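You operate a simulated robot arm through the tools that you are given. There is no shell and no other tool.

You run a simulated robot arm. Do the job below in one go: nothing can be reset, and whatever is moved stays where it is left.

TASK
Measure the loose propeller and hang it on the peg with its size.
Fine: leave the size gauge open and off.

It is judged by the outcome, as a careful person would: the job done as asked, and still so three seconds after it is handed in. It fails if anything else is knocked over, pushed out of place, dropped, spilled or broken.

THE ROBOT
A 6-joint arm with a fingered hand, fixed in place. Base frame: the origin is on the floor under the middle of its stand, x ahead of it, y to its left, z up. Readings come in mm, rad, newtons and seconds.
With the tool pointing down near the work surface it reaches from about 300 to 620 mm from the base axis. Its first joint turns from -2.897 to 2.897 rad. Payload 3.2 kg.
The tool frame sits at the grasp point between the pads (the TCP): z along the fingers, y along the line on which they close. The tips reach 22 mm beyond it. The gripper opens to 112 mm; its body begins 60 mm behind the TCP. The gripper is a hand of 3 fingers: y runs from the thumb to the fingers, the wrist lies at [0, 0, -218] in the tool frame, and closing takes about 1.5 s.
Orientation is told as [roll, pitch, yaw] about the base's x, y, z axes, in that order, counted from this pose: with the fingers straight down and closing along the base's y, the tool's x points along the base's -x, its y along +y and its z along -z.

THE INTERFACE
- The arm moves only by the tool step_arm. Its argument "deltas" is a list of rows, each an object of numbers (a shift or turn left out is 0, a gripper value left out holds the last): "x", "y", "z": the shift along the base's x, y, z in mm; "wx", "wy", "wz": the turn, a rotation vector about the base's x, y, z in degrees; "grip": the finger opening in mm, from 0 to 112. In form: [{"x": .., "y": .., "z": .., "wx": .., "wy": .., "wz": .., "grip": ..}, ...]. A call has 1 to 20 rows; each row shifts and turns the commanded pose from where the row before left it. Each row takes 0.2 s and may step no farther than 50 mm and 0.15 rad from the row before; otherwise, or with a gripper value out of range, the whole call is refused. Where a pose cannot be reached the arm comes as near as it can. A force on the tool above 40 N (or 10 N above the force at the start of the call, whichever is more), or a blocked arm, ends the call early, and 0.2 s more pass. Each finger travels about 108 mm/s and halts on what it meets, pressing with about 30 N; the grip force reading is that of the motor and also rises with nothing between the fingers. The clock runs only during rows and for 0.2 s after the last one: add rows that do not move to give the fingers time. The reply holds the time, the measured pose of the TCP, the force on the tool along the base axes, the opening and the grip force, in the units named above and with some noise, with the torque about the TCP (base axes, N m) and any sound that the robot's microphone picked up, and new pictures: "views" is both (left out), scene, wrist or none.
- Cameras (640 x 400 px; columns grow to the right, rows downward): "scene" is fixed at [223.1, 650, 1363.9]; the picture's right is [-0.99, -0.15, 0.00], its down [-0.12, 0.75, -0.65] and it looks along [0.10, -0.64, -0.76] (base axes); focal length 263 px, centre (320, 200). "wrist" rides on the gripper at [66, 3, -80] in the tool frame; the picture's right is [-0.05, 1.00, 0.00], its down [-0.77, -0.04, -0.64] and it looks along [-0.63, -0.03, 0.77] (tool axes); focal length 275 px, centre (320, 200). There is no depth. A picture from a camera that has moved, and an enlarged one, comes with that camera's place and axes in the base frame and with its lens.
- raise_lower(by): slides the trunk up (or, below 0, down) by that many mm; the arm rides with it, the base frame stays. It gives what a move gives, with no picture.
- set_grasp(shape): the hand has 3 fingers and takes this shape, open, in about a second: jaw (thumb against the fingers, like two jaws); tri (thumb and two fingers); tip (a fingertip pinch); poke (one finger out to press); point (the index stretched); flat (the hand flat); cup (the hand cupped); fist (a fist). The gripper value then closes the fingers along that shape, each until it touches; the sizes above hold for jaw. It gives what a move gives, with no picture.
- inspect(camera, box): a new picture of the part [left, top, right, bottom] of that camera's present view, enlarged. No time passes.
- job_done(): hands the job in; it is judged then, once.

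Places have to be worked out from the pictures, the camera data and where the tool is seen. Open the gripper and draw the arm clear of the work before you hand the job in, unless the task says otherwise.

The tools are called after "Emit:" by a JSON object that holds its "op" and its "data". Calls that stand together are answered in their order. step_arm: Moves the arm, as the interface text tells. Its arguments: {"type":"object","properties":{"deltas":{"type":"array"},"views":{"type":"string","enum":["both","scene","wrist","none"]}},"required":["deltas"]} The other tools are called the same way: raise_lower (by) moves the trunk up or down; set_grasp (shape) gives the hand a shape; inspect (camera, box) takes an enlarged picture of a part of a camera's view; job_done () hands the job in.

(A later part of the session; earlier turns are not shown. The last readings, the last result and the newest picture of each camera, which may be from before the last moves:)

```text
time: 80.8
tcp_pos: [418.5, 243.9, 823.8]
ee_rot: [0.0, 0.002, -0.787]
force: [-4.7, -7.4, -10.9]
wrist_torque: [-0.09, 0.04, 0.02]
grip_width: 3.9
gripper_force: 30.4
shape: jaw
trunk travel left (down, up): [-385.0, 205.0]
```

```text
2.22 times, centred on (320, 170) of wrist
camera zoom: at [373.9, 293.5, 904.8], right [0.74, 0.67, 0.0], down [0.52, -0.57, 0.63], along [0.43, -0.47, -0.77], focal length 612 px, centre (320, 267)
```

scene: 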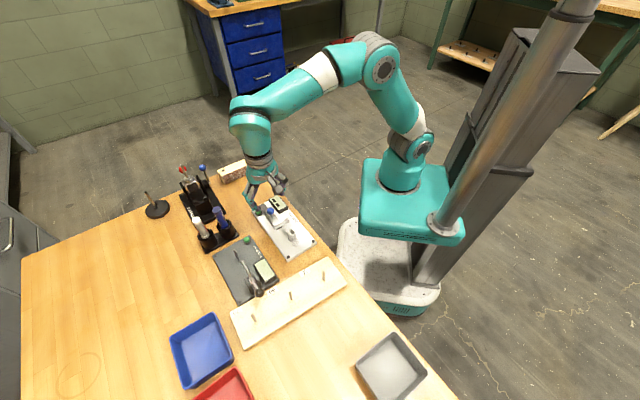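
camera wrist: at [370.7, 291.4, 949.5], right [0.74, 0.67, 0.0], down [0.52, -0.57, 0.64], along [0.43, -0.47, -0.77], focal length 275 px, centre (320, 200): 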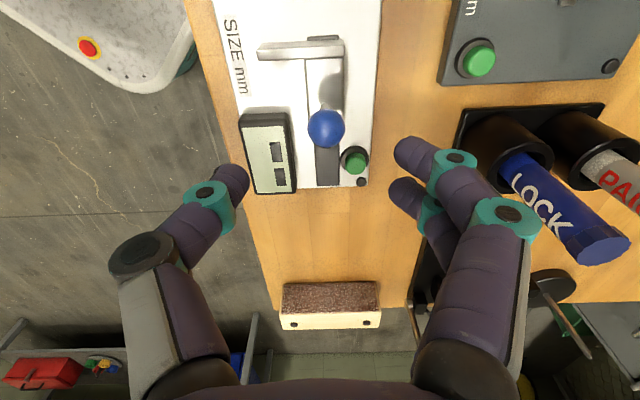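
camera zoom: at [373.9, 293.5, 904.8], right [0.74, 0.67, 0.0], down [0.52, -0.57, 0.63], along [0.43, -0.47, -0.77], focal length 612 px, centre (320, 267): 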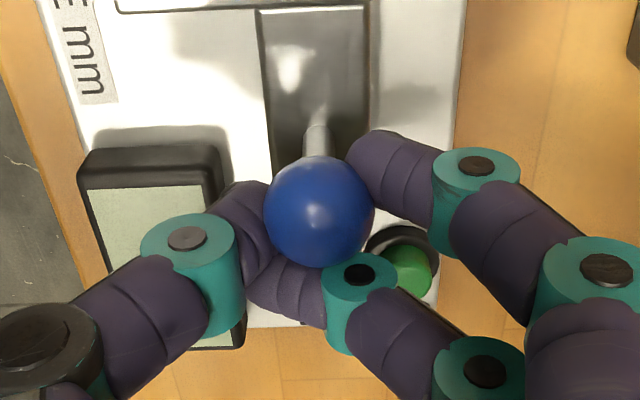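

Now one finger sits behind the ball, which suits pushing toward the pin. I'll relax the squeeze slightly to take off the load and push again in small steps.

Emit:
{"op": "step_arm", "data": {"deltas": [{"grip": 5}, {}, {"x": -1.4, "y": 1.4}, {"x": -1.4, "y": 1.4}, {}], "views": "none"}}

Emit:
{"op": "inspect", "data": {"camera": "wrist", "box": [200, 80, 440, 260]}}

Emit:
{"op": "inspect", "data": {"camera": "scene", "box": [260, 195, 310, 250]}}

```text
time: 82.0
tcp_pos: [415.8, 247.5, 824.0]
ee_rot: [0.002, 0.001, -0.785]
force: [0.7, -1.8, 0.4]
wrist_torque: [-0.04, 0.0, 0.01]
grip_width: 6.2
gripper_force: 0.1
shape: jaw
trunk travel left (down, up): [-385.0, 205.0]
```

```text
2.22 times, centred on (320, 170) of wrist
camera zoom: at [371.1, 296.6, 905.7], right [0.74, 0.67, 0.0], down [0.52, -0.57, 0.64], along [0.43, -0.47, -0.77], focal length 612 px, centre (320, 267)
```

zoom: 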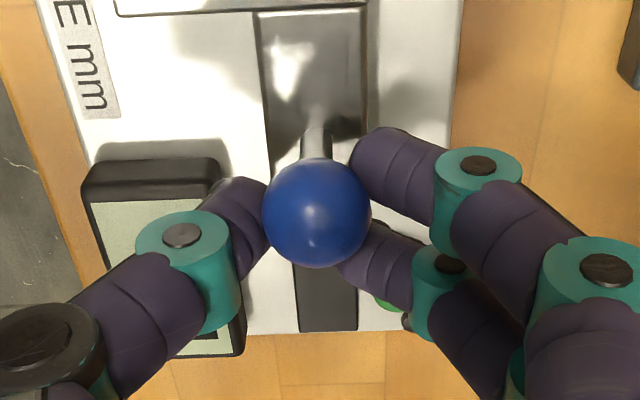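

```text
7.27 times, centred on (285, 222) of scene
camera zoom: at [223.1, 650.0, 1363.9], right [-0.99, -0.15, 0.0], down [-0.12, 0.75, -0.65], along [0.1, -0.64, -0.76], focal length 1913 px, centre (574, 36)
```

zoom: 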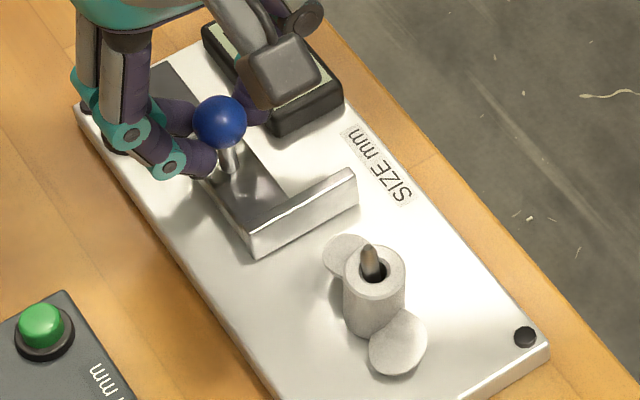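

The slider is moving with the hand. I'll continue another 10 mm.

Emit:
{"op": "step_arm", "data": {"deltas": [{"x": -1.4, "y": 1.4}, {"x": -1.4, "y": 1.4}, {"x": -1.4, "y": 1.4}, {"x": -1.4, "y": 1.4}, {"x": -1.4, "y": 1.4}, {}], "views": "none"}}

Emit:
{"op": "inspect", "data": {"camera": "wrist", "box": [200, 40, 440, 240]}}

Emit:
{"op": "inspect", "data": {"camera": "scene", "box": [260, 195, 310, 250]}}

```text
time: 83.4
tcp_pos: [407.5, 254.3, 824.2]
ee_rot: [0.001, -0.001, -0.786]
force: [-2.6, 0.3, -0.9]
wrist_torque: [0.0, 0.03, 0.01]
grip_width: 6.1
gripper_force: 0.0
shape: jaw
trunk travel left (down, up): [-385.0, 205.0]
```

```text
2.00 times, centred on (320, 140) of wrist
camera zoom: at [363.2, 303.7, 905.7], right [0.74, 0.67, 0.0], down [0.52, -0.57, 0.64], along [0.43, -0.47, -0.77], focal length 551 px, centre (320, 320)
```

zoom: 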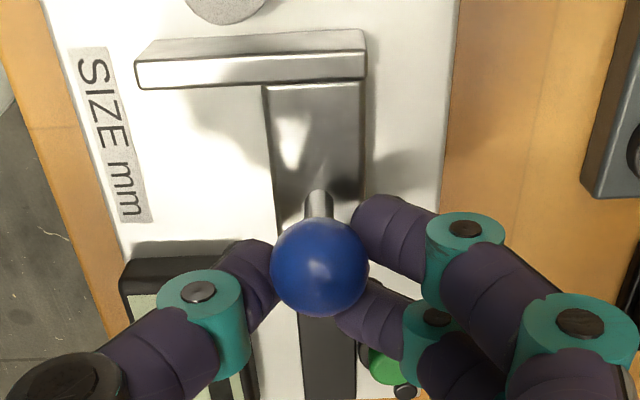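

```text
7.27 times, centred on (285, 222) of scene
camera zoom: at [223.1, 650.0, 1363.9], right [-0.99, -0.15, 0.0], down [-0.12, 0.75, -0.65], along [0.1, -0.64, -0.76], focal length 1913 px, centre (574, 36)
```

zoom: 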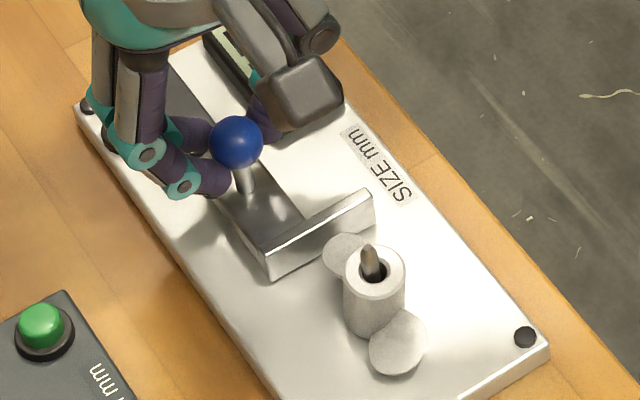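

The jaw is close to the blade tip now. I'll go in 1 mm steps to feel for contact.

Emit:
{"op": "step_arm", "data": {"deltas": [{"x": -0.8, "y": 0.8}, {"x": -0.8, "y": 0.8}, {"x": -0.8, "y": 0.8}, {}], "views": "none"}}

Emit:
{"op": "inspect", "data": {"camera": "scene", "box": [265, 205, 305, 245]}}

Emit:
{"op": "inspect", "data": {"camera": "wrist", "box": [200, 20, 440, 220]}}

```text
time: 84.4
tcp_pos: [405.8, 256.9, 824.6]
ee_rot: [0.002, 0.0, -0.785]
force: [-2.0, -0.3, -3.8]
wrist_torque: [0.03, -0.01, 0.0]
grip_width: 6.3
gripper_force: 0.0
shape: jaw
trunk travel left (down, up): [-385.0, 205.0]
```

```text
10.00 times, centred on (285, 225) of scene
camera zoom: at [223.1, 650.0, 1363.9], right [-0.99, -0.15, 0.0], down [-0.12, 0.75, -0.65], along [0.1, -0.64, -0.76], focal length 2630 px, centre (670, -50)
```

zoom: 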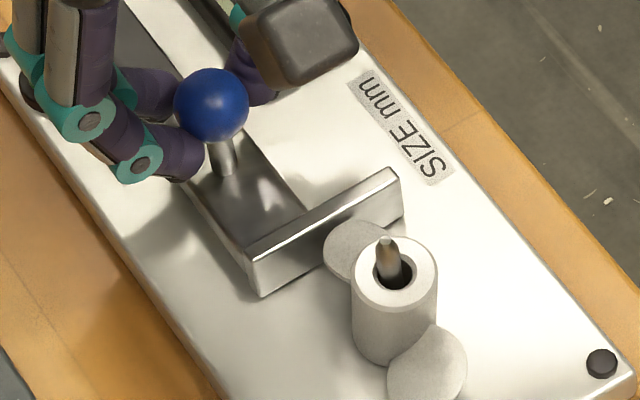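

```text
2.00 times, centred on (320, 120) of wrist
camera zoom: at [360.6, 306.4, 906.3], right [0.74, 0.67, 0.0], down [0.52, -0.57, 0.64], along [0.43, -0.47, -0.77], focal length 551 px, centre (320, 360)
```

zoom: 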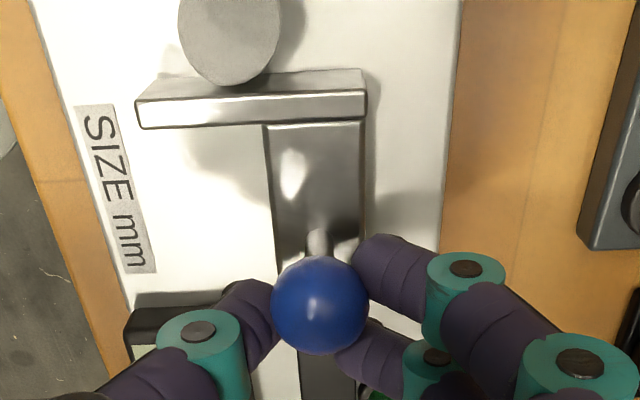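

Emit:
{"op": "step_arm", "data": {"deltas": [{"x": -0.7, "y": 0.7}, {"x": -0.7, "y": 0.7}, {}], "views": "none"}}

Emit:
{"op": "inspect", "data": {"camera": "scene", "box": [265, 190, 305, 245]}}

Emit:
{"op": "inspect", "data": {"camera": "wrist", "box": [200, 20, 440, 240]}}

```text
time: 85.2
tcp_pos: [404.9, 258.7, 823.1]
ee_rot: [0.001, 0.001, -0.786]
force: [-1.4, -1.0, 1.1]
wrist_torque: [-0.03, 0.04, -0.02]
grip_width: 6.0
gripper_force: 0.1
shape: jaw
trunk travel left (down, up): [-385.0, 205.0]
```

```text
7.27 times, centred on (285, 218) of scene
camera zoom: at [223.1, 650.0, 1363.9], right [-0.99, -0.15, 0.0], down [-0.12, 0.75, -0.65], along [0.1, -0.64, -0.76], focal length 1913 px, centre (574, 73)
```

zoom: 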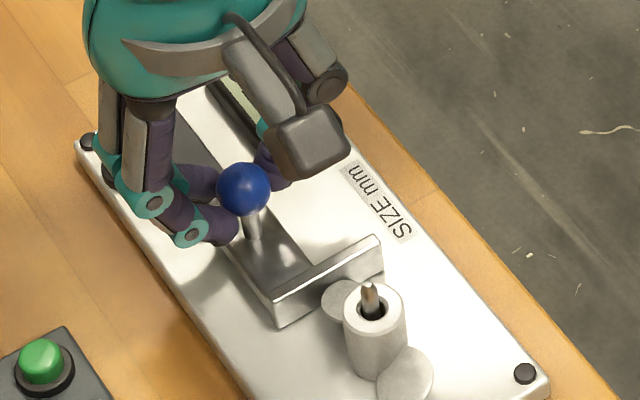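

```text
1.82 times, centred on (320, 130) of wrist
camera zoom: at [359.6, 308.1, 905.5], right [0.74, 0.67, 0.0], down [0.52, -0.57, 0.64], along [0.43, -0.47, -0.77], focal length 500 px, centre (320, 327)
```

zoom: 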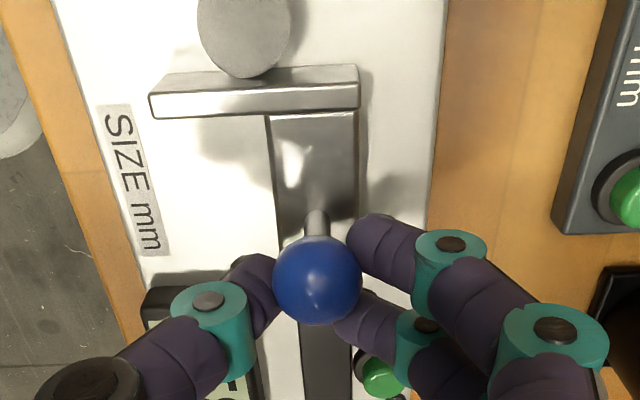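

The hub seems to have been nudged within its play, so the jaw is touching the blade. I'll advance a little more until it firms up.

Emit:
{"op": "step_arm", "data": {"deltas": [{"x": -0.7, "y": 0.7}, {"x": -0.7, "y": 0.7}, {}], "views": "none"}}

Emit:
{"op": "inspect", "data": {"camera": "scene", "box": [265, 190, 305, 245]}}

Emit:
{"op": "inspect", "data": {"camera": "wrist", "box": [200, 10, 440, 240]}}

```text
time: 86.0
tcp_pos: [402.9, 259.5, 823.5]
ee_rot: [0.0, 0.0, -0.786]
force: [0.2, -2.3, 0.7]
wrist_torque: [-0.05, 0.0, 0.0]
grip_width: 6.2
gripper_force: 0.0
shape: jaw
trunk travel left (down, up): [-385.0, 205.0]
```

```text
7.27 times, centred on (285, 218) of scene
camera zoom: at [223.1, 650.0, 1363.9], right [-0.99, -0.15, 0.0], down [-0.12, 0.75, -0.65], along [0.1, -0.64, -0.76], focal length 1913 px, centre (574, 73)
```

zoom: 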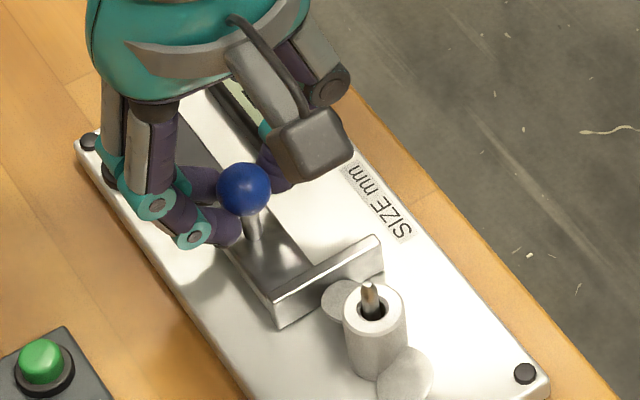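

```text
1.74 times, centred on (320, 125) of wrist
camera zoom: at [358.5, 308.5, 905.1], right [0.74, 0.67, 0.0], down [0.52, -0.57, 0.64], along [0.43, -0.47, -0.77], focal length 479 px, centre (320, 330)
```

zoom: 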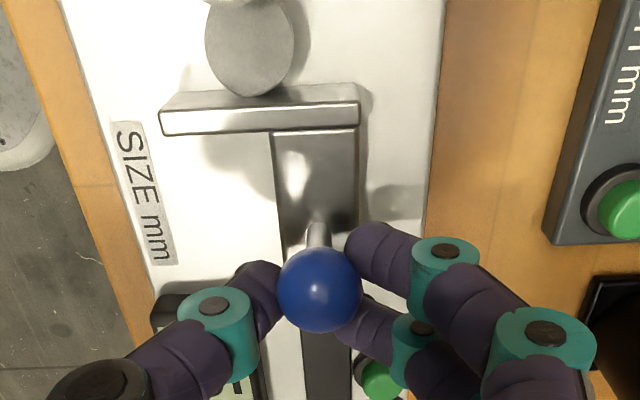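

The jaw and ball stopped moving between the last two steps, so the jaw is seated against the blade tip. I'll give it one more light push and then see whether the display can be read.

Emit:
{"op": "step_arm", "data": {"deltas": [{"x": -0.7, "y": 0.7}, {"x": -0.7, "y": 0.7}, {}, {}], "views": "both"}}

Emit:
{"op": "inspect", "data": {"camera": "scene", "box": [265, 190, 305, 245]}}

Emit:
{"op": "inspect", "data": {"camera": "wrist", "box": [200, 10, 440, 300]}}

```text
time: 87.0
tcp_pos: [401.3, 260.1, 823.7]
ee_rot: [0.003, 0.001, -0.786]
force: [2.0, -3.4, -2.5]
wrist_torque: [-0.02, -0.03, -0.03]
grip_width: 6.0
gripper_force: 0.1
shape: jaw
trunk travel left (down, up): [-385.0, 205.0]
camera wrist: at [357.1, 310.0, 904.9], right [0.74, 0.67, 0.0], down [0.52, -0.57, 0.64], along [0.43, -0.47, -0.77], focal length 275 px, centre (320, 200)
```

scene: 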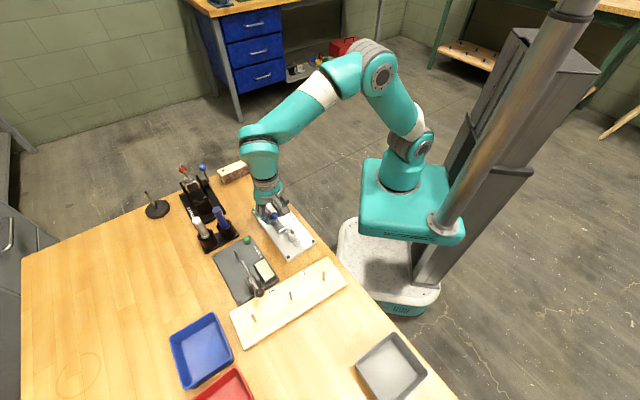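
wrist: 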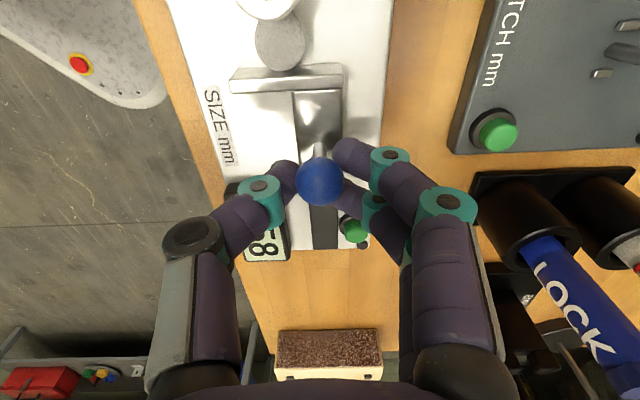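

```text
7.27 times, centred on (285, 218) of scene
camera zoom: at [223.1, 650.0, 1363.9], right [-0.99, -0.15, 0.0], down [-0.12, 0.75, -0.65], along [0.1, -0.64, -0.76], focal length 1913 px, centre (574, 73)
```

zoom: 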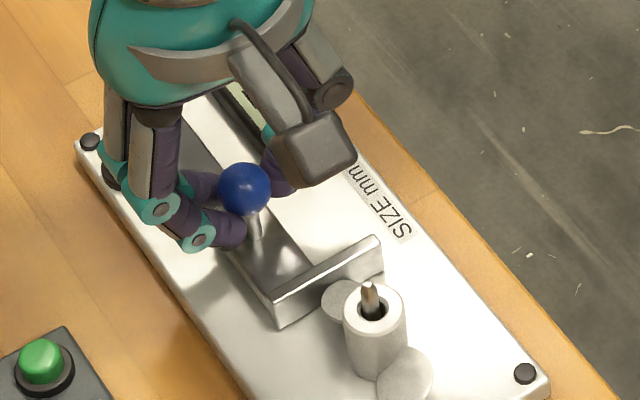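

```text
1.38 times, centred on (320, 155) of wrist
camera zoom: at [357.1, 310.0, 904.9], right [0.74, 0.67, 0.0], down [0.52, -0.57, 0.64], along [0.43, -0.47, -0.77], focal length 380 px, centre (320, 262)
```

zoom: 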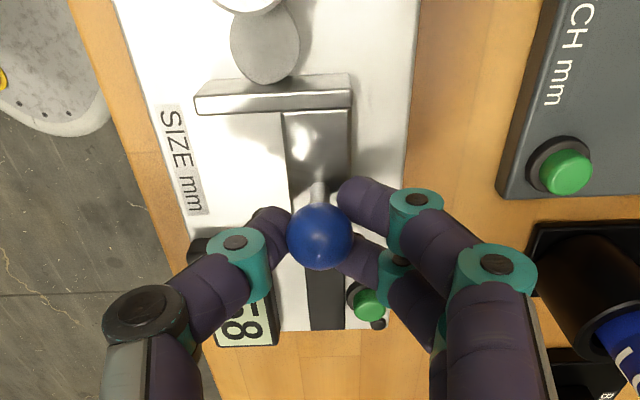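

The display now shows digits, partly hidden by the thumb. I'll release the knob gently and rise to read it clearly.

Emit:
{"op": "step_arm", "data": {"deltas": [{"grip": 20}, {"grip": 35}, {"grip": 50}, {}, {"z": 10}, {"z": 25}, {"z": 25}, {}], "views": "both"}}

Emit:
{"op": "inspect", "data": {"camera": "wrist", "box": [220, 20, 400, 240]}}

Emit:
{"op": "inspect", "data": {"camera": "scene", "box": [260, 190, 310, 250]}}

```text
time: 88.8
tcp_pos: [401.6, 260.7, 887.5]
ee_rot: [0.002, 0.0, -0.786]
force: [-0.2, -0.4, 0.1]
wrist_torque: [0.01, -0.02, -0.04]
grip_width: 49.3
gripper_force: 0.1
shape: jaw
trunk travel left (down, up): [-385.0, 205.0]
camera wrist: at [356.9, 311.2, 967.8], right [0.74, 0.67, 0.0], down [0.52, -0.57, 0.64], along [0.43, -0.47, -0.77], focal length 275 px, centre (320, 200)
```

scene: 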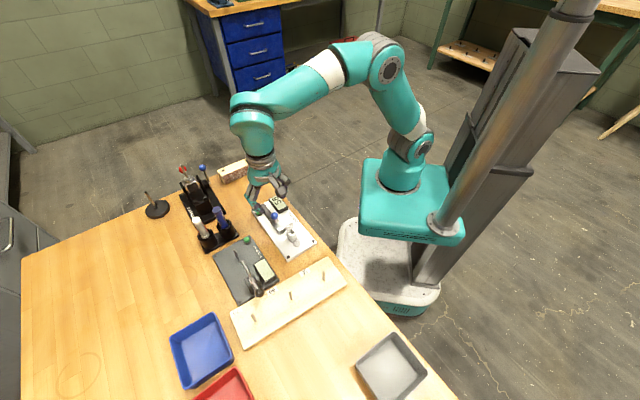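
wrist: 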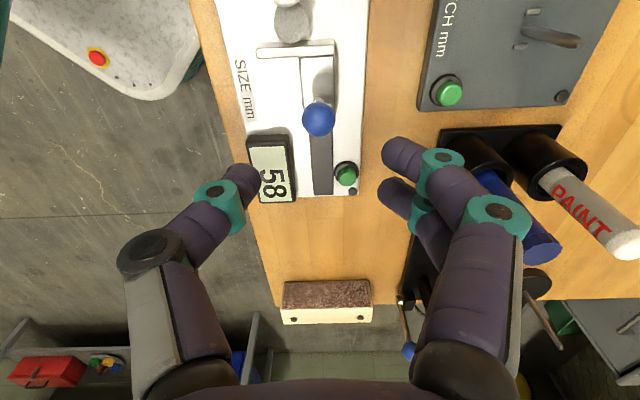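

```text
1.82 times, centred on (310, 130) of wrist
camera zoom: at [356.9, 311.2, 967.8], right [0.74, 0.67, 0.0], down [0.52, -0.57, 0.64], along [0.43, -0.47, -0.77], focal length 500 px, centre (338, 327)
```

zoom: 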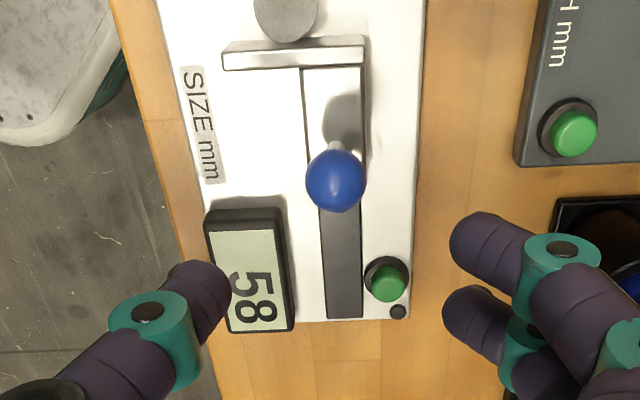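

```text
6.67 times, centred on (285, 220) of scene
camera zoom: at [223.1, 650.0, 1363.9], right [-0.99, -0.15, 0.0], down [-0.12, 0.75, -0.65], along [0.1, -0.64, -0.76], focal length 1753 px, centre (553, 67)
```

zoom: 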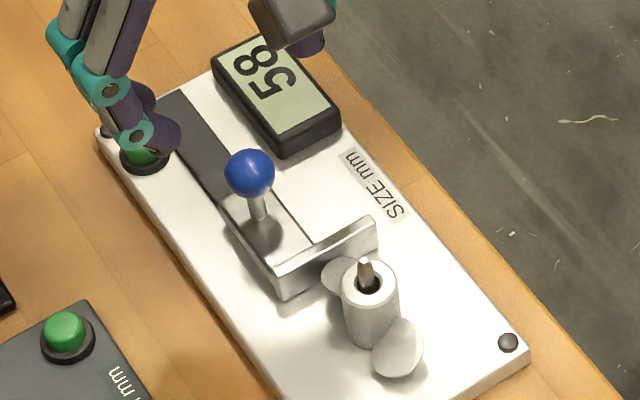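

The gauge reads 58. The hub has about 1 mm of play on the pin and the blades sit slightly off axis, both of which read short, so the propeller belongs to the 60 mm peg, and my visual estimate of about 60 mm agrees. Next I'll open the jaw again: re-center over the knob, slightly toward the pin side so the near finger sits in front of the ball, and descend.

Emit:
{"op": "step_arm", "data": {"deltas": [{"x": -1.5, "y": 0.4}, {"z": -20}, {"z": -20}, {"z": -15}, {"z": -8.5}, {}, {"grip": 32}, {}], "views": "none"}}

Emit:
{"op": "inspect", "data": {"camera": "wrist", "box": [200, 40, 440, 240]}}

Emit:
{"op": "step_arm", "data": {"deltas": [{"grip": 22}, {"grip": 12}, {"grip": 0}, {}, {}], "views": "none"}}

Emit:
{"op": "inspect", "data": {"camera": "wrist", "box": [200, 40, 440, 240]}}

```text
time: 90.6
tcp_pos: [400.0, 260.6, 821.8]
ee_rot: [0.001, 0.0, -0.785]
force: [-0.2, 0.6, 0.1]
wrist_torque: [-0.02, -0.01, 0.0]
grip_width: 32.4
gripper_force: 0.1
shape: jaw
trunk travel left (down, up): [-385.0, 205.0]
```

```text
2.00 times, centred on (320, 140) of wrist
camera zoom: at [354.6, 311.2, 902.7], right [0.74, 0.67, 0.0], down [0.52, -0.57, 0.64], along [0.43, -0.47, -0.77], focal length 551 px, centre (320, 320)
```

zoom: 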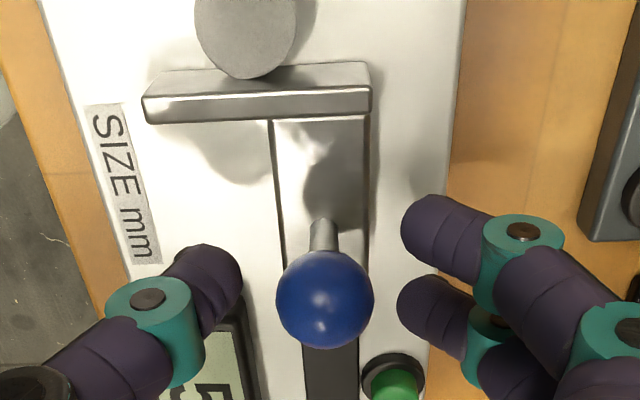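

```text
time: 91.8
tcp_pos: [399.2, 262.4, 819.0]
ee_rot: [-0.002, 0.002, -0.785]
force: [-4.1, -2.0, -17.4]
wrist_torque: [-0.01, 0.06, 0.01]
grip_width: 4.1
gripper_force: 30.1
shape: jaw
trunk travel left (down, up): [-385.0, 205.0]
```

```text
2.00 times, centred on (320, 140) of wrist
camera zoom: at [354.8, 311.5, 901.5], right [0.74, 0.67, 0.0], down [0.52, -0.57, 0.63], along [0.43, -0.47, -0.77], focal length 551 px, centre (320, 320)
```

zoom: 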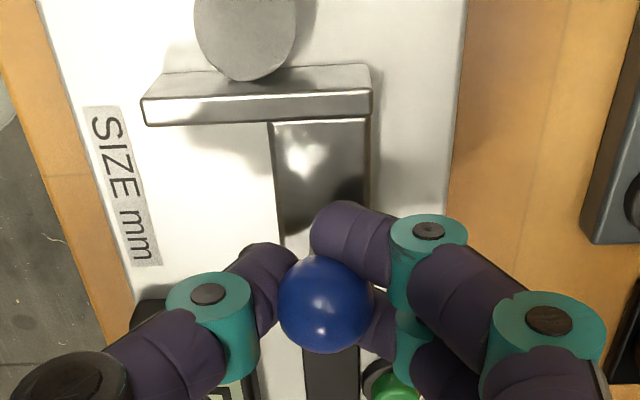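

The near finger is now wrapped in front of the ball. I'll relax slightly and draw the slider back about 22 mm to its open position in small steps.

Emit:
{"op": "step_arm", "data": {"deltas": [{"grip": 6}, {}, {"x": 1.5, "y": -1.5}, {"x": 1.5, "y": -1.5}, {"x": 1.5, "y": -1.5}, {"x": 1.5, "y": -1.5}, {}], "views": "none"}}

Emit:
{"op": "inspect", "data": {"camera": "wrist", "box": [200, 20, 440, 240]}}

Emit:
{"op": "inspect", "data": {"camera": "scene", "box": [265, 190, 305, 245]}}

```text
time: 93.4
tcp_pos: [405.7, 256.4, 821.7]
ee_rot: [0.001, 0.0, -0.787]
force: [-1.8, 0.1, -1.3]
wrist_torque: [0.02, 0.04, -0.03]
grip_width: 6.6
gripper_force: 0.0
shape: jaw
trunk travel left (down, up): [-385.0, 205.0]
```

```text
1.82 times, centred on (320, 130) of wrist
camera zoom: at [361.3, 305.7, 902.3], right [0.74, 0.67, 0.0], down [0.52, -0.57, 0.64], along [0.43, -0.47, -0.77], focal length 500 px, centre (320, 327)
```

zoom: 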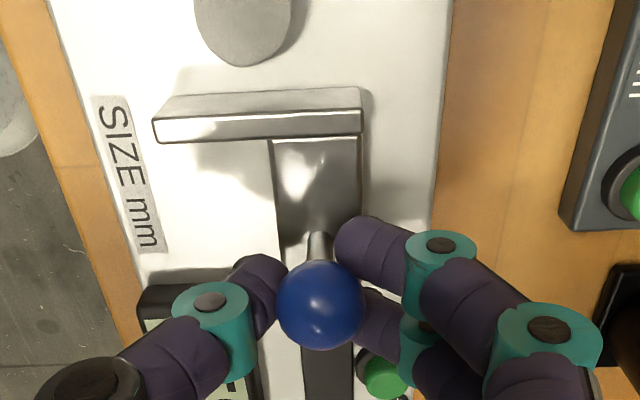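

```text
7.27 times, centred on (285, 218) of scene
camera zoom: at [223.1, 650.0, 1363.9], right [-0.99, -0.15, 0.0], down [-0.12, 0.75, -0.65], along [0.1, -0.64, -0.76], focal length 1913 px, centre (574, 73)
```

zoom: 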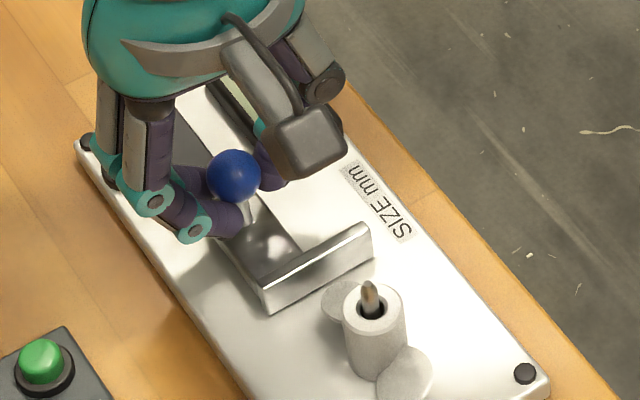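

The jaw has backed off the blade. I'll continue pulling it back.

Emit:
{"op": "step_arm", "data": {"deltas": [{"x": 1.5, "y": -1.5}, {"x": 1.5, "y": -1.5}, {"x": 1.5, "y": -1.5}, {"x": 1.5, "y": -1.5}, {"x": 1.5, "y": -1.5}, {"x": 1.5, "y": -1.5}, {}], "views": "none"}}

Emit:
{"op": "inspect", "data": {"camera": "wrist", "box": [200, 20, 440, 240]}}

Emit:
{"op": "inspect", "data": {"camera": "scene", "box": [265, 190, 305, 245]}}

```text
time: 95.0
tcp_pos: [414.3, 247.7, 818.8]
ee_rot: [0.002, 0.001, -0.785]
force: [-0.7, -0.9, -1.1]
wrist_torque: [-0.02, 0.04, -0.02]
grip_width: 6.9
gripper_force: 0.1
shape: jaw
trunk travel left (down, up): [-385.0, 205.0]
```

```text
1.82 times, centred on (320, 130) of wrist
camera zoom: at [370.5, 296.7, 901.3], right [0.74, 0.67, 0.0], down [0.52, -0.57, 0.64], along [0.43, -0.47, -0.77], focal length 500 px, centre (320, 327)
```

zoom: 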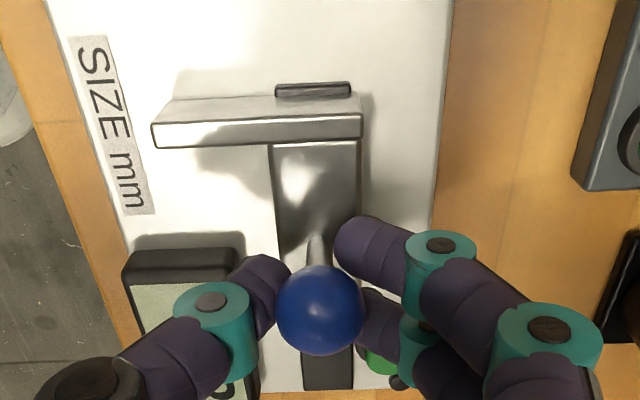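

```text
7.27 times, centred on (285, 218) of scene
camera zoom: at [223.1, 650.0, 1363.9], right [-0.99, -0.15, 0.0], down [-0.12, 0.75, -0.65], along [0.1, -0.64, -0.76], focal length 1913 px, centre (574, 73)
```

zoom: 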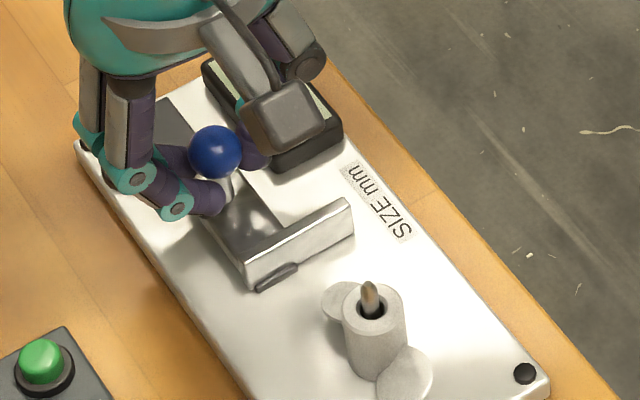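

The slider is almost back where it began, maybe 1–2 mm short. I'll ease it the last bit and watch for the stop.

Emit:
{"op": "step_arm", "data": {"deltas": [{"x": 1, "y": -1}, {"x": 1, "y": -1}, {"x": 0.7, "y": -0.7}, {}], "views": "none"}}

Emit:
{"op": "inspect", "data": {"camera": "scene", "box": [265, 190, 305, 245]}}

Emit:
{"op": "inspect", "data": {"camera": "wrist", "box": [200, 20, 440, 240]}}

```text
time: 96.0
tcp_pos: [418.4, 244.7, 820.2]
ee_rot: [0.001, 0.0, -0.786]
force: [-3.0, 0.9, -2.6]
wrist_torque: [-0.01, 0.04, 0.02]
grip_width: 6.7
gripper_force: 0.1
shape: jaw
trunk travel left (down, up): [-385.0, 205.0]
```

```text
7.27 times, centred on (285, 218) of scene
camera zoom: at [223.1, 650.0, 1363.9], right [-0.99, -0.15, 0.0], down [-0.12, 0.75, -0.65], along [0.1, -0.64, -0.76], focal length 1913 px, centre (574, 73)
```

zoom: 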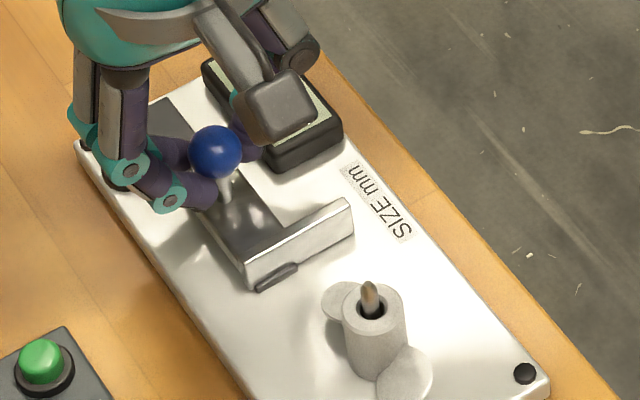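

```text
1.82 times, centred on (320, 130) of wrist
camera zoom: at [373.4, 294.0, 902.2], right [0.74, 0.67, 0.0], down [0.52, -0.57, 0.64], along [0.43, -0.47, -0.77], focal length 500 px, centre (320, 327)
```

zoom: 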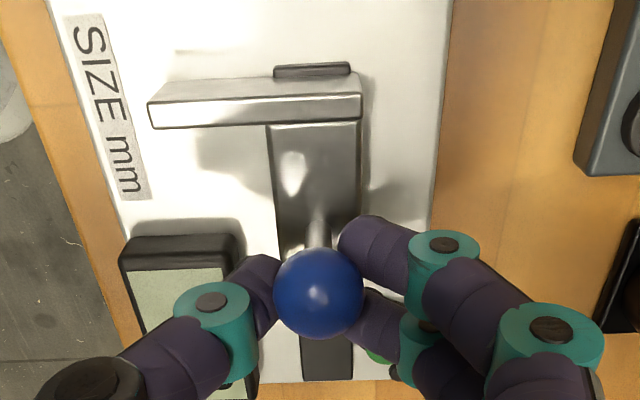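

The slider is back at its original open position. I'll release the knob, rise, and return to the pose over the green button to switch the gauge off.

Emit:
{"op": "step_arm", "data": {"deltas": [{"grip": 20}, {"grip": 40}, {}, {"z": 20}, {"z": 30}, {"x": 20, "y": -3, "wz": -7.5}, {"x": 25, "y": -3, "wz": -7.5}, {"x": 20.5, "y": -2.5, "wz": -7.5}, {"wz": -7.5}, {"z": -20}, {}, {}], "views": "both"}}

Emit:
{"op": "inspect", "data": {"camera": "wrist", "box": [160, 80, 360, 220]}}

Emit:
{"op": "inspect", "data": {"camera": "scene", "box": [245, 170, 305, 245]}}

```text
time: 98.6
tcp_pos: [483.2, 235.1, 851.7]
ee_rot: [0.003, 0.002, -1.309]
force: [-0.7, 0.4, -0.5]
wrist_torque: [-0.03, 0.01, 0.0]
grip_width: 39.7
gripper_force: 0.0
shape: jaw
trunk travel left (down, up): [-385.0, 205.0]
camera wrist: at [469.1, 300.1, 933.4], right [0.98, 0.21, 0.0], down [0.16, -0.75, 0.64], along [0.14, -0.62, -0.77], focal length 275 px, centre (320, 200)
```

scene: 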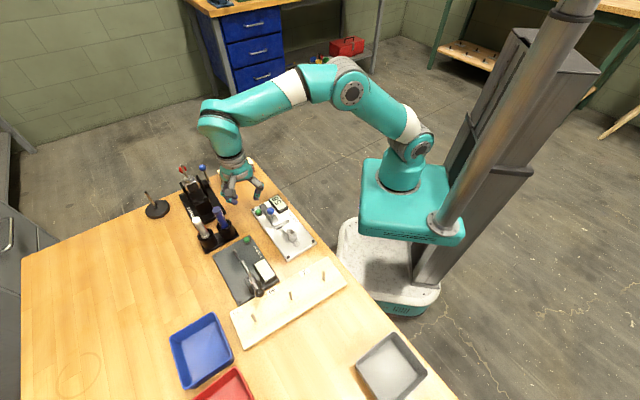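
wrist: 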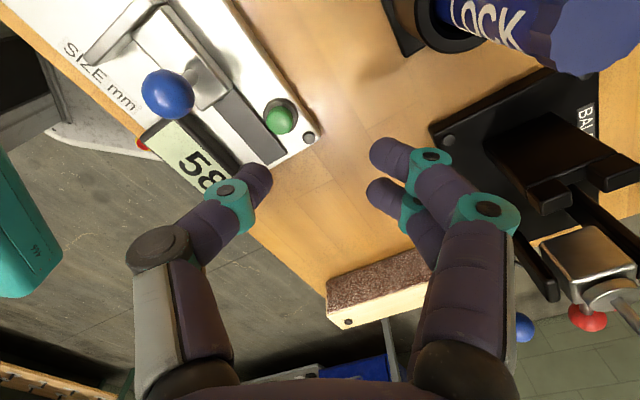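

```text
2.86 times, centred on (260, 150) of wrist
camera zoom: at [469.1, 300.1, 933.4], right [0.98, 0.21, 0.0], down [0.16, -0.75, 0.64], along [0.14, -0.62, -0.77], focal length 786 px, centre (491, 343)
```

zoom: 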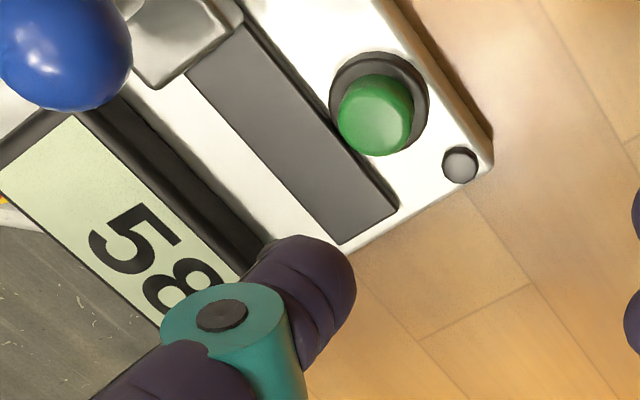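

```text
5.33 times, centred on (275, 208) of scene
camera zoom: at [223.1, 650.0, 1363.9], right [-0.99, -0.15, 0.0], down [-0.12, 0.75, -0.65], along [0.1, -0.64, -0.76], focal length 1403 px, centre (560, 160)
```

zoom: 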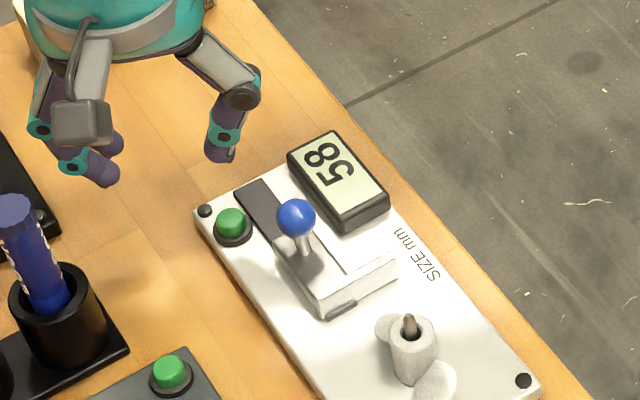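

The reading 58 stays latched on the display, the jaw is open, and the thumb is over the button again. I'll descend and press until it clicks.

Emit:
{"op": "step_arm", "data": {"deltas": [{"x": 0.5, "z": -15}, {"z": -15}, {"z": -10}, {"z": -4}, {}], "views": "none"}}

Emit:
{"op": "inspect", "data": {"camera": "scene", "box": [245, 185, 285, 225]}}

```text
time: 99.8
tcp_pos: [482.6, 235.1, 806.9]
ee_rot: [0.003, 0.0, -1.308]
force: [-0.2, -0.3, 0.3]
wrist_torque: [-0.03, -0.04, -0.03]
grip_width: 39.6
gripper_force: 0.1
shape: jaw
trunk travel left (down, up): [-385.0, 205.0]
```

```text
10.00 times, centred on (265, 205) of scene
camera zoom: at [223.1, 650.0, 1363.9], right [-0.99, -0.15, 0.0], down [-0.12, 0.75, -0.65], along [0.1, -0.64, -0.76], focal length 2630 px, centre (870, 150)
```

zoom: 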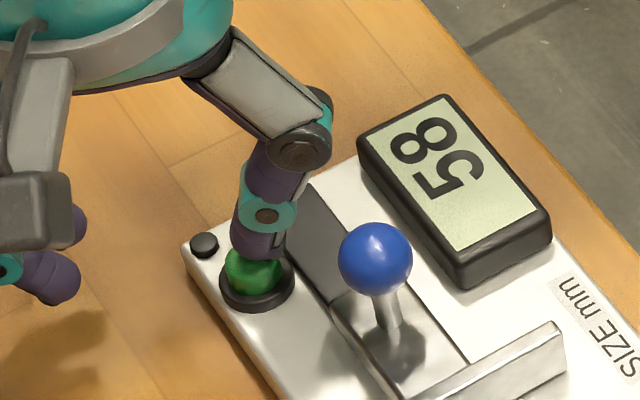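

Emit:
{"op": "step_arm", "data": {"deltas": [{"z": -1.5}, {"z": -1.5}, {"z": -1}, {}], "views": "none"}}

Emit:
{"op": "inspect", "data": {"camera": "scene", "box": [245, 185, 285, 225]}}

```text
time: 100.8
tcp_pos: [482.5, 233.7, 803.6]
ee_rot: [0.002, 0.001, -1.308]
force: [0.4, -0.1, 1.8]
wrist_torque: [0.0, 0.08, -0.02]
grip_width: 39.9
gripper_force: 0.0
shape: jaw
trunk travel left (down, up): [-385.0, 205.0]
heard: click
```

```text
10.00 times, centred on (265, 205) of scene
camera zoom: at [223.1, 650.0, 1363.9], right [-0.99, -0.15, 0.0], down [-0.12, 0.75, -0.65], along [0.1, -0.64, -0.76], focal length 2630 px, centre (870, 150)
```

zoom: 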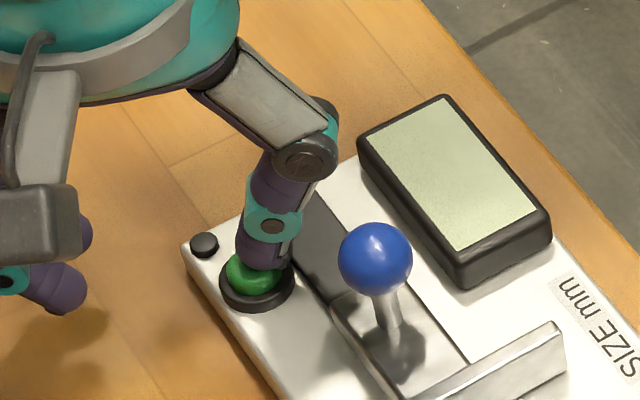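

Click, and the display is blank: the gauge is off and open. I'll lift off and move back above the propeller to pick it up.

Emit:
{"op": "step_arm", "data": {"deltas": [{"z": 5}, {"z": 25}, {"z": 35}, {"x": -20, "y": 9, "z": 20, "wz": 4, "grip": 60}, {"x": -35, "y": 16, "wz": 7}, {"x": -35, "y": 16, "wz": 7}, {"x": -35, "y": 16, "wz": 7}, {"x": -11, "y": 4.8}, {}, {}], "views": "both"}}

Emit:
{"op": "inspect", "data": {"camera": "wrist", "box": [230, 20, 410, 180]}}

Emit:
{"op": "inspect", "data": {"camera": "scene", "box": [245, 190, 315, 260]}}

```text
time: 103.0
tcp_pos: [347.0, 296.4, 885.7]
ee_rot: [0.003, 0.001, -0.873]
force: [-0.3, 0.5, 0.0]
wrist_torque: [0.0, 0.0, 0.02]
grip_width: 59.5
gripper_force: 0.0
shape: jaw
trunk travel left (down, up): [-385.0, 205.0]
camera wrist: at [307.3, 349.4, 966.7], right [0.8, 0.61, 0.0], down [0.47, -0.61, 0.64], along [0.39, -0.5, -0.77], focal length 275 px, centre (320, 200)
```

scene: 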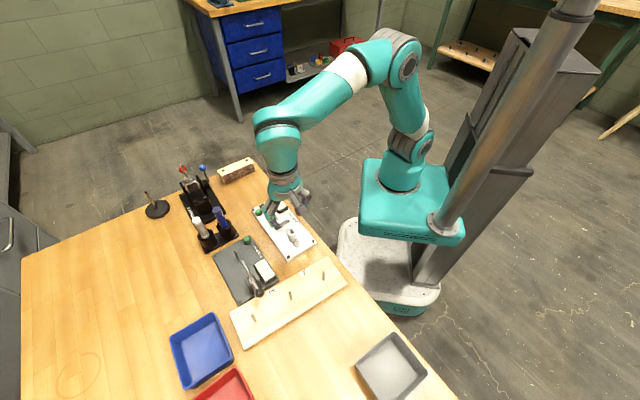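
wrist: 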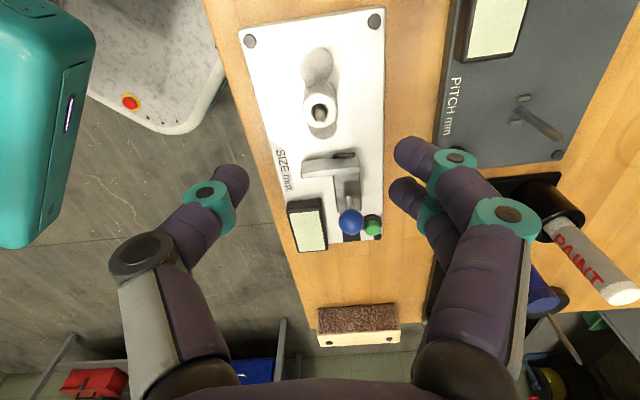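

```text
2.50 times, centred on (320, 100) of wrist
camera zoom: at [307.3, 349.4, 966.7], right [0.8, 0.61, 0.0], down [0.47, -0.61, 0.64], along [0.39, -0.5, -0.77], focal length 688 px, centre (320, 450)
```

zoom: 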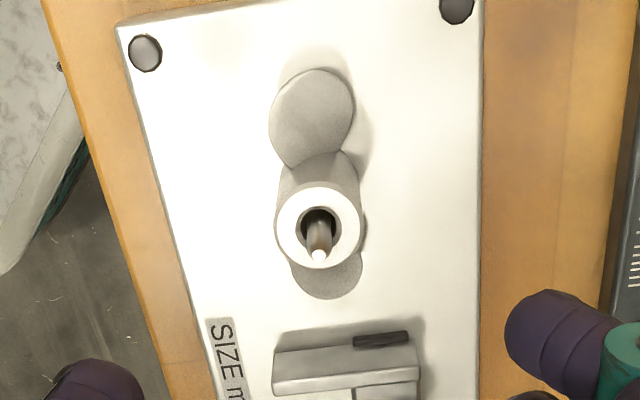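

```text
5.71 times, centred on (280, 225) of scene
camera zoom: at [223.1, 650.0, 1363.9], right [-0.99, -0.15, 0.0], down [-0.12, 0.75, -0.65], along [0.1, -0.64, -0.76], focal length 1503 px, centre (549, 57)
```

zoom: 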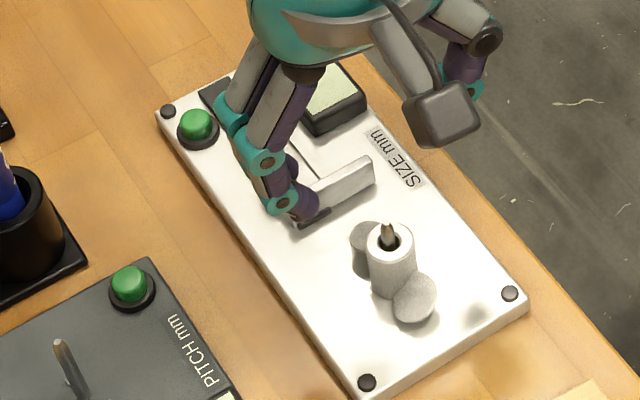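

The blades are at -50°, in line with the hand, and the hub is centered. I'll descend and grip it as before.

Emit:
{"op": "step_arm", "data": {"deltas": [{"z": -20}, {"z": -20}, {"z": -16}, {"z": -15}, {"grip": 45}, {"grip": 30}, {}, {"grip": 20}, {"grip": 10}, {"grip": 0}, {}, {}], "views": "none"}}

Emit:
{"op": "inspect", "data": {"camera": "wrist", "box": [220, 60, 420, 220]}}

Emit:
{"op": "inspect", "data": {"camera": "scene", "box": [275, 215, 311, 255]}}

```text
time: 105.6
tcp_pos: [349.6, 295.9, 815.9]
ee_rot: [0.003, 0.002, -0.874]
force: [0.9, -6.6, -2.9]
wrist_torque: [-0.08, 0.02, 0.13]
grip_width: 11.6
gripper_force: 29.2
shape: jaw
trunk travel left (down, up): [-385.0, 205.0]
```

```text
2.50 times, centred on (320, 140) of wrist
camera zoom: at [309.8, 349.6, 897.8], right [0.8, 0.61, 0.0], down [0.47, -0.62, 0.64], along [0.39, -0.5, -0.77], focal length 688 px, centre (320, 350)
```

zoom: 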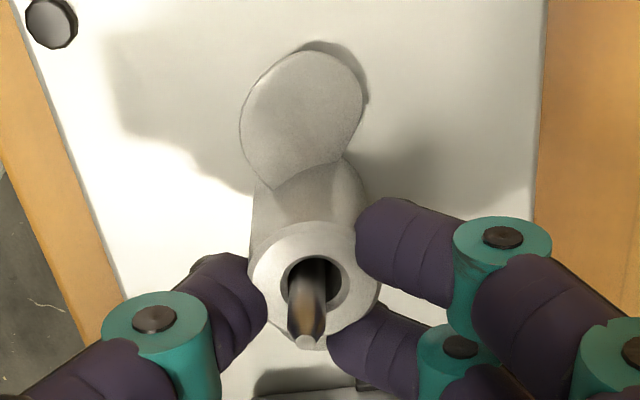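

```text
10.00 times, centred on (293, 235) of scene
camera zoom: at [223.1, 650.0, 1363.9], right [-0.99, -0.15, 0.0], down [-0.12, 0.75, -0.65], along [0.1, -0.64, -0.76], focal length 2630 px, centre (590, -150)
```

zoom: 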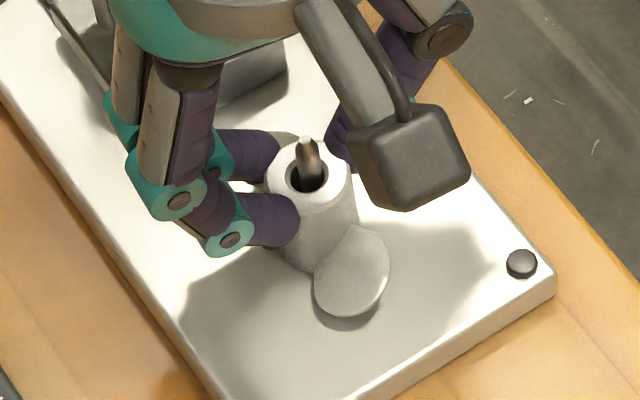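

This grip is shallow, catching only about the top 6 mm of the hub, so I'll open, go 4 mm deeper and grip again before lifting.

Emit:
{"op": "step_arm", "data": {"deltas": [{"grip": 18}, {"grip": 30}, {}, {"z": -2}, {"z": -2}, {}], "views": "none"}}

Emit:
{"op": "inspect", "data": {"camera": "wrist", "box": [220, 60, 420, 220]}}

```text
time: 107.0
tcp_pos: [350.3, 296.6, 812.0]
ee_rot: [0.003, 0.001, -0.872]
force: [-1.3, -0.5, -0.1]
wrist_torque: [0.03, -0.01, 0.01]
grip_width: 29.6
gripper_force: 0.2
shape: jaw
trunk travel left (down, up): [-385.0, 205.0]
```

```text
2.50 times, centred on (320, 140) of wrist
camera zoom: at [309.1, 349.9, 893.3], right [0.8, 0.61, 0.0], down [0.47, -0.61, 0.64], along [0.39, -0.51, -0.77], focal length 688 px, centre (320, 350)
```

zoom: 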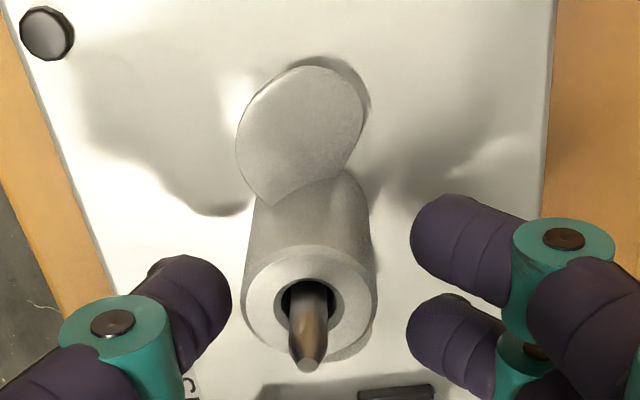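

The hub is about 1.7 mm toward the thumb. I'll center on it, go 2 mm lower and close.

Emit:
{"op": "step_arm", "data": {"deltas": [{"x": -1.3, "y": -1.1}, {"z": -2}, {}, {"grip": 20}, {"grip": 10}, {"grip": 0}, {}, {}, {}], "views": "none"}}

Emit:
{"op": "inspect", "data": {"camera": "wrist", "box": [220, 60, 420, 220]}}

Emit:
{"op": "inspect", "data": {"camera": "scene", "box": [275, 215, 311, 255]}}

```text
time: 109.0
tcp_pos: [346.2, 295.3, 809.9]
ee_rot: [0.001, 0.002, -0.873]
force: [0.0, -0.9, -1.4]
wrist_torque: [0.02, -0.02, 0.24]
grip_width: 12.8
gripper_force: 29.9
shape: jaw
trunk travel left (down, up): [-385.0, 205.0]
```

```text
2.50 times, centred on (320, 140) of wrist
camera zoom: at [307.5, 348.8, 891.4], right [0.8, 0.61, 0.0], down [0.47, -0.61, 0.64], along [0.39, -0.5, -0.77], focal length 688 px, centre (320, 350)
```

zoom: 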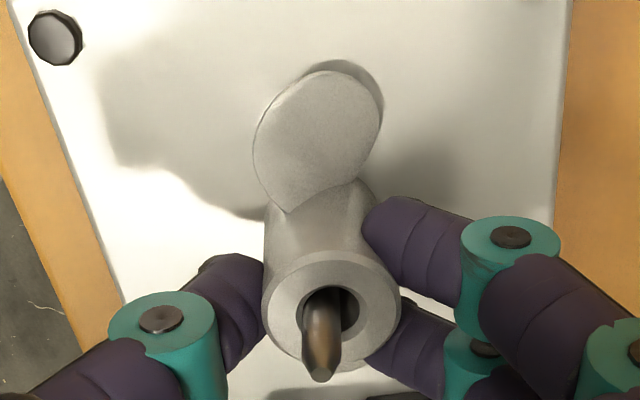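

```text
10.00 times, centred on (293, 235) of scene
camera zoom: at [223.1, 650.0, 1363.9], right [-0.99, -0.15, 0.0], down [-0.12, 0.75, -0.65], along [0.1, -0.64, -0.76], focal length 2630 px, centre (590, -150)
```

zoom: 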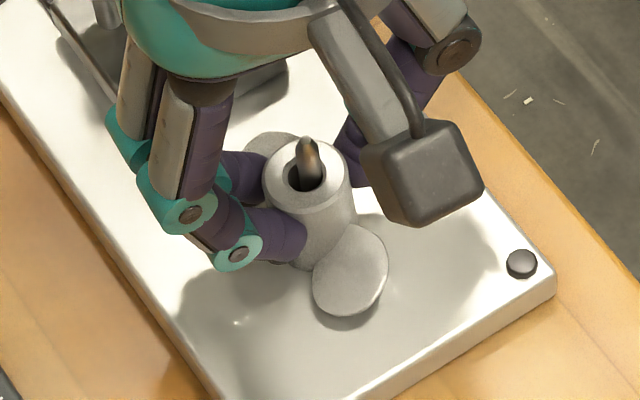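

A much deeper grip now, with the hub top only about 7 mm below the TCP. I'll lift straight up off the pin.

Emit:
{"op": "step_arm", "data": {"deltas": [{"z": 3}, {"z": 5}, {"z": 8}, {"z": 10}, {"z": 12}, {"z": 15}, {"z": 15}, {"z": 12}, {}], "views": "both"}}

Emit:
{"op": "inspect", "data": {"camera": "wrist", "box": [220, 60, 420, 220]}}

Emit:
{"op": "inspect", "data": {"camera": "scene", "box": [265, 190, 315, 250]}}

```text
time: 111.0
tcp_pos: [346.1, 294.7, 889.5]
ee_rot: [0.002, 0.001, -0.873]
force: [0.6, -0.5, -0.9]
wrist_torque: [0.0, -0.02, 0.03]
grip_width: 12.2
gripper_force: 30.1
shape: jaw
trunk travel left (down, up): [-385.0, 205.0]
camera wrist: at [306.2, 348.1, 971.2], right [0.8, 0.61, 0.0], down [0.47, -0.61, 0.64], along [0.39, -0.5, -0.77], focal length 275 px, centre (320, 200)
```

scene: 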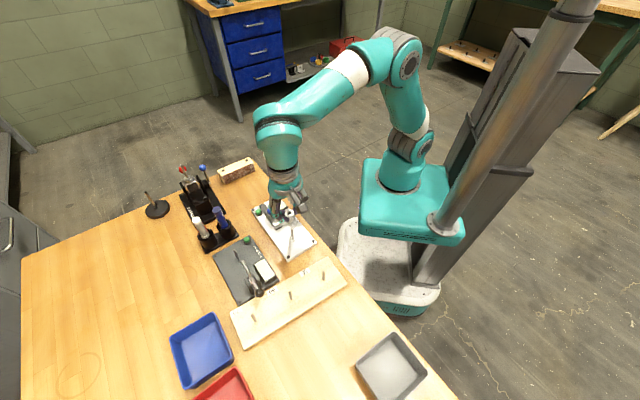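
wrist: 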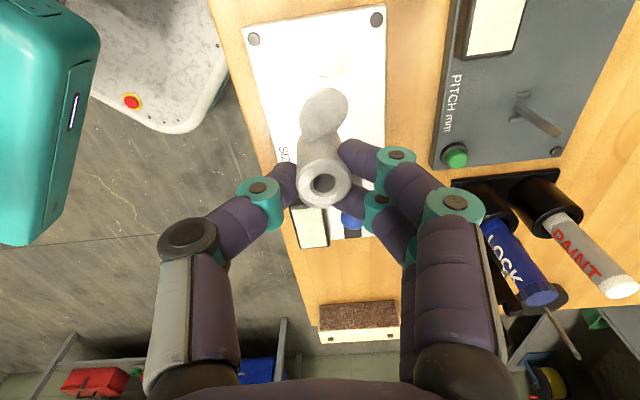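

```text
2.50 times, centred on (320, 140) of wrist
camera zoom: at [306.2, 348.1, 971.2], right [0.8, 0.61, 0.0], down [0.47, -0.61, 0.64], along [0.39, -0.5, -0.77], focal length 688 px, centre (320, 350)
```

zoom: 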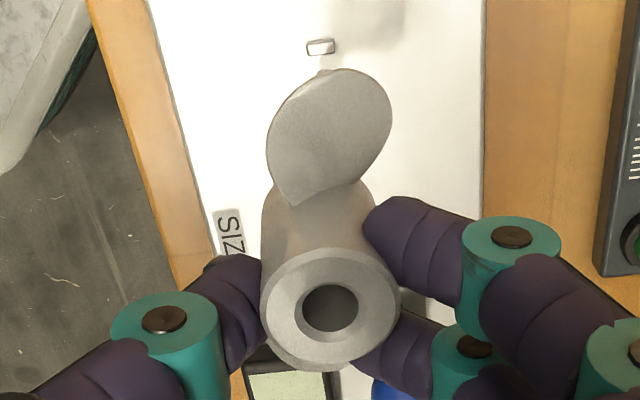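

```text
6.67 times, centred on (290, 220) of scene
camera zoom: at [223.1, 650.0, 1363.9], right [-0.99, -0.15, 0.0], down [-0.12, 0.75, -0.65], along [0.1, -0.64, -0.76], focal length 1753 px, centre (520, 67)
```

zoom: 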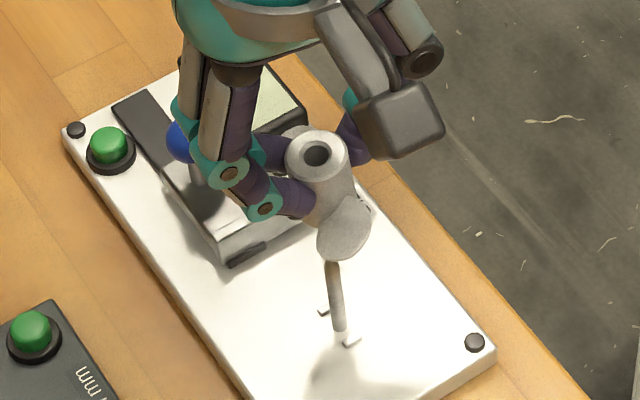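

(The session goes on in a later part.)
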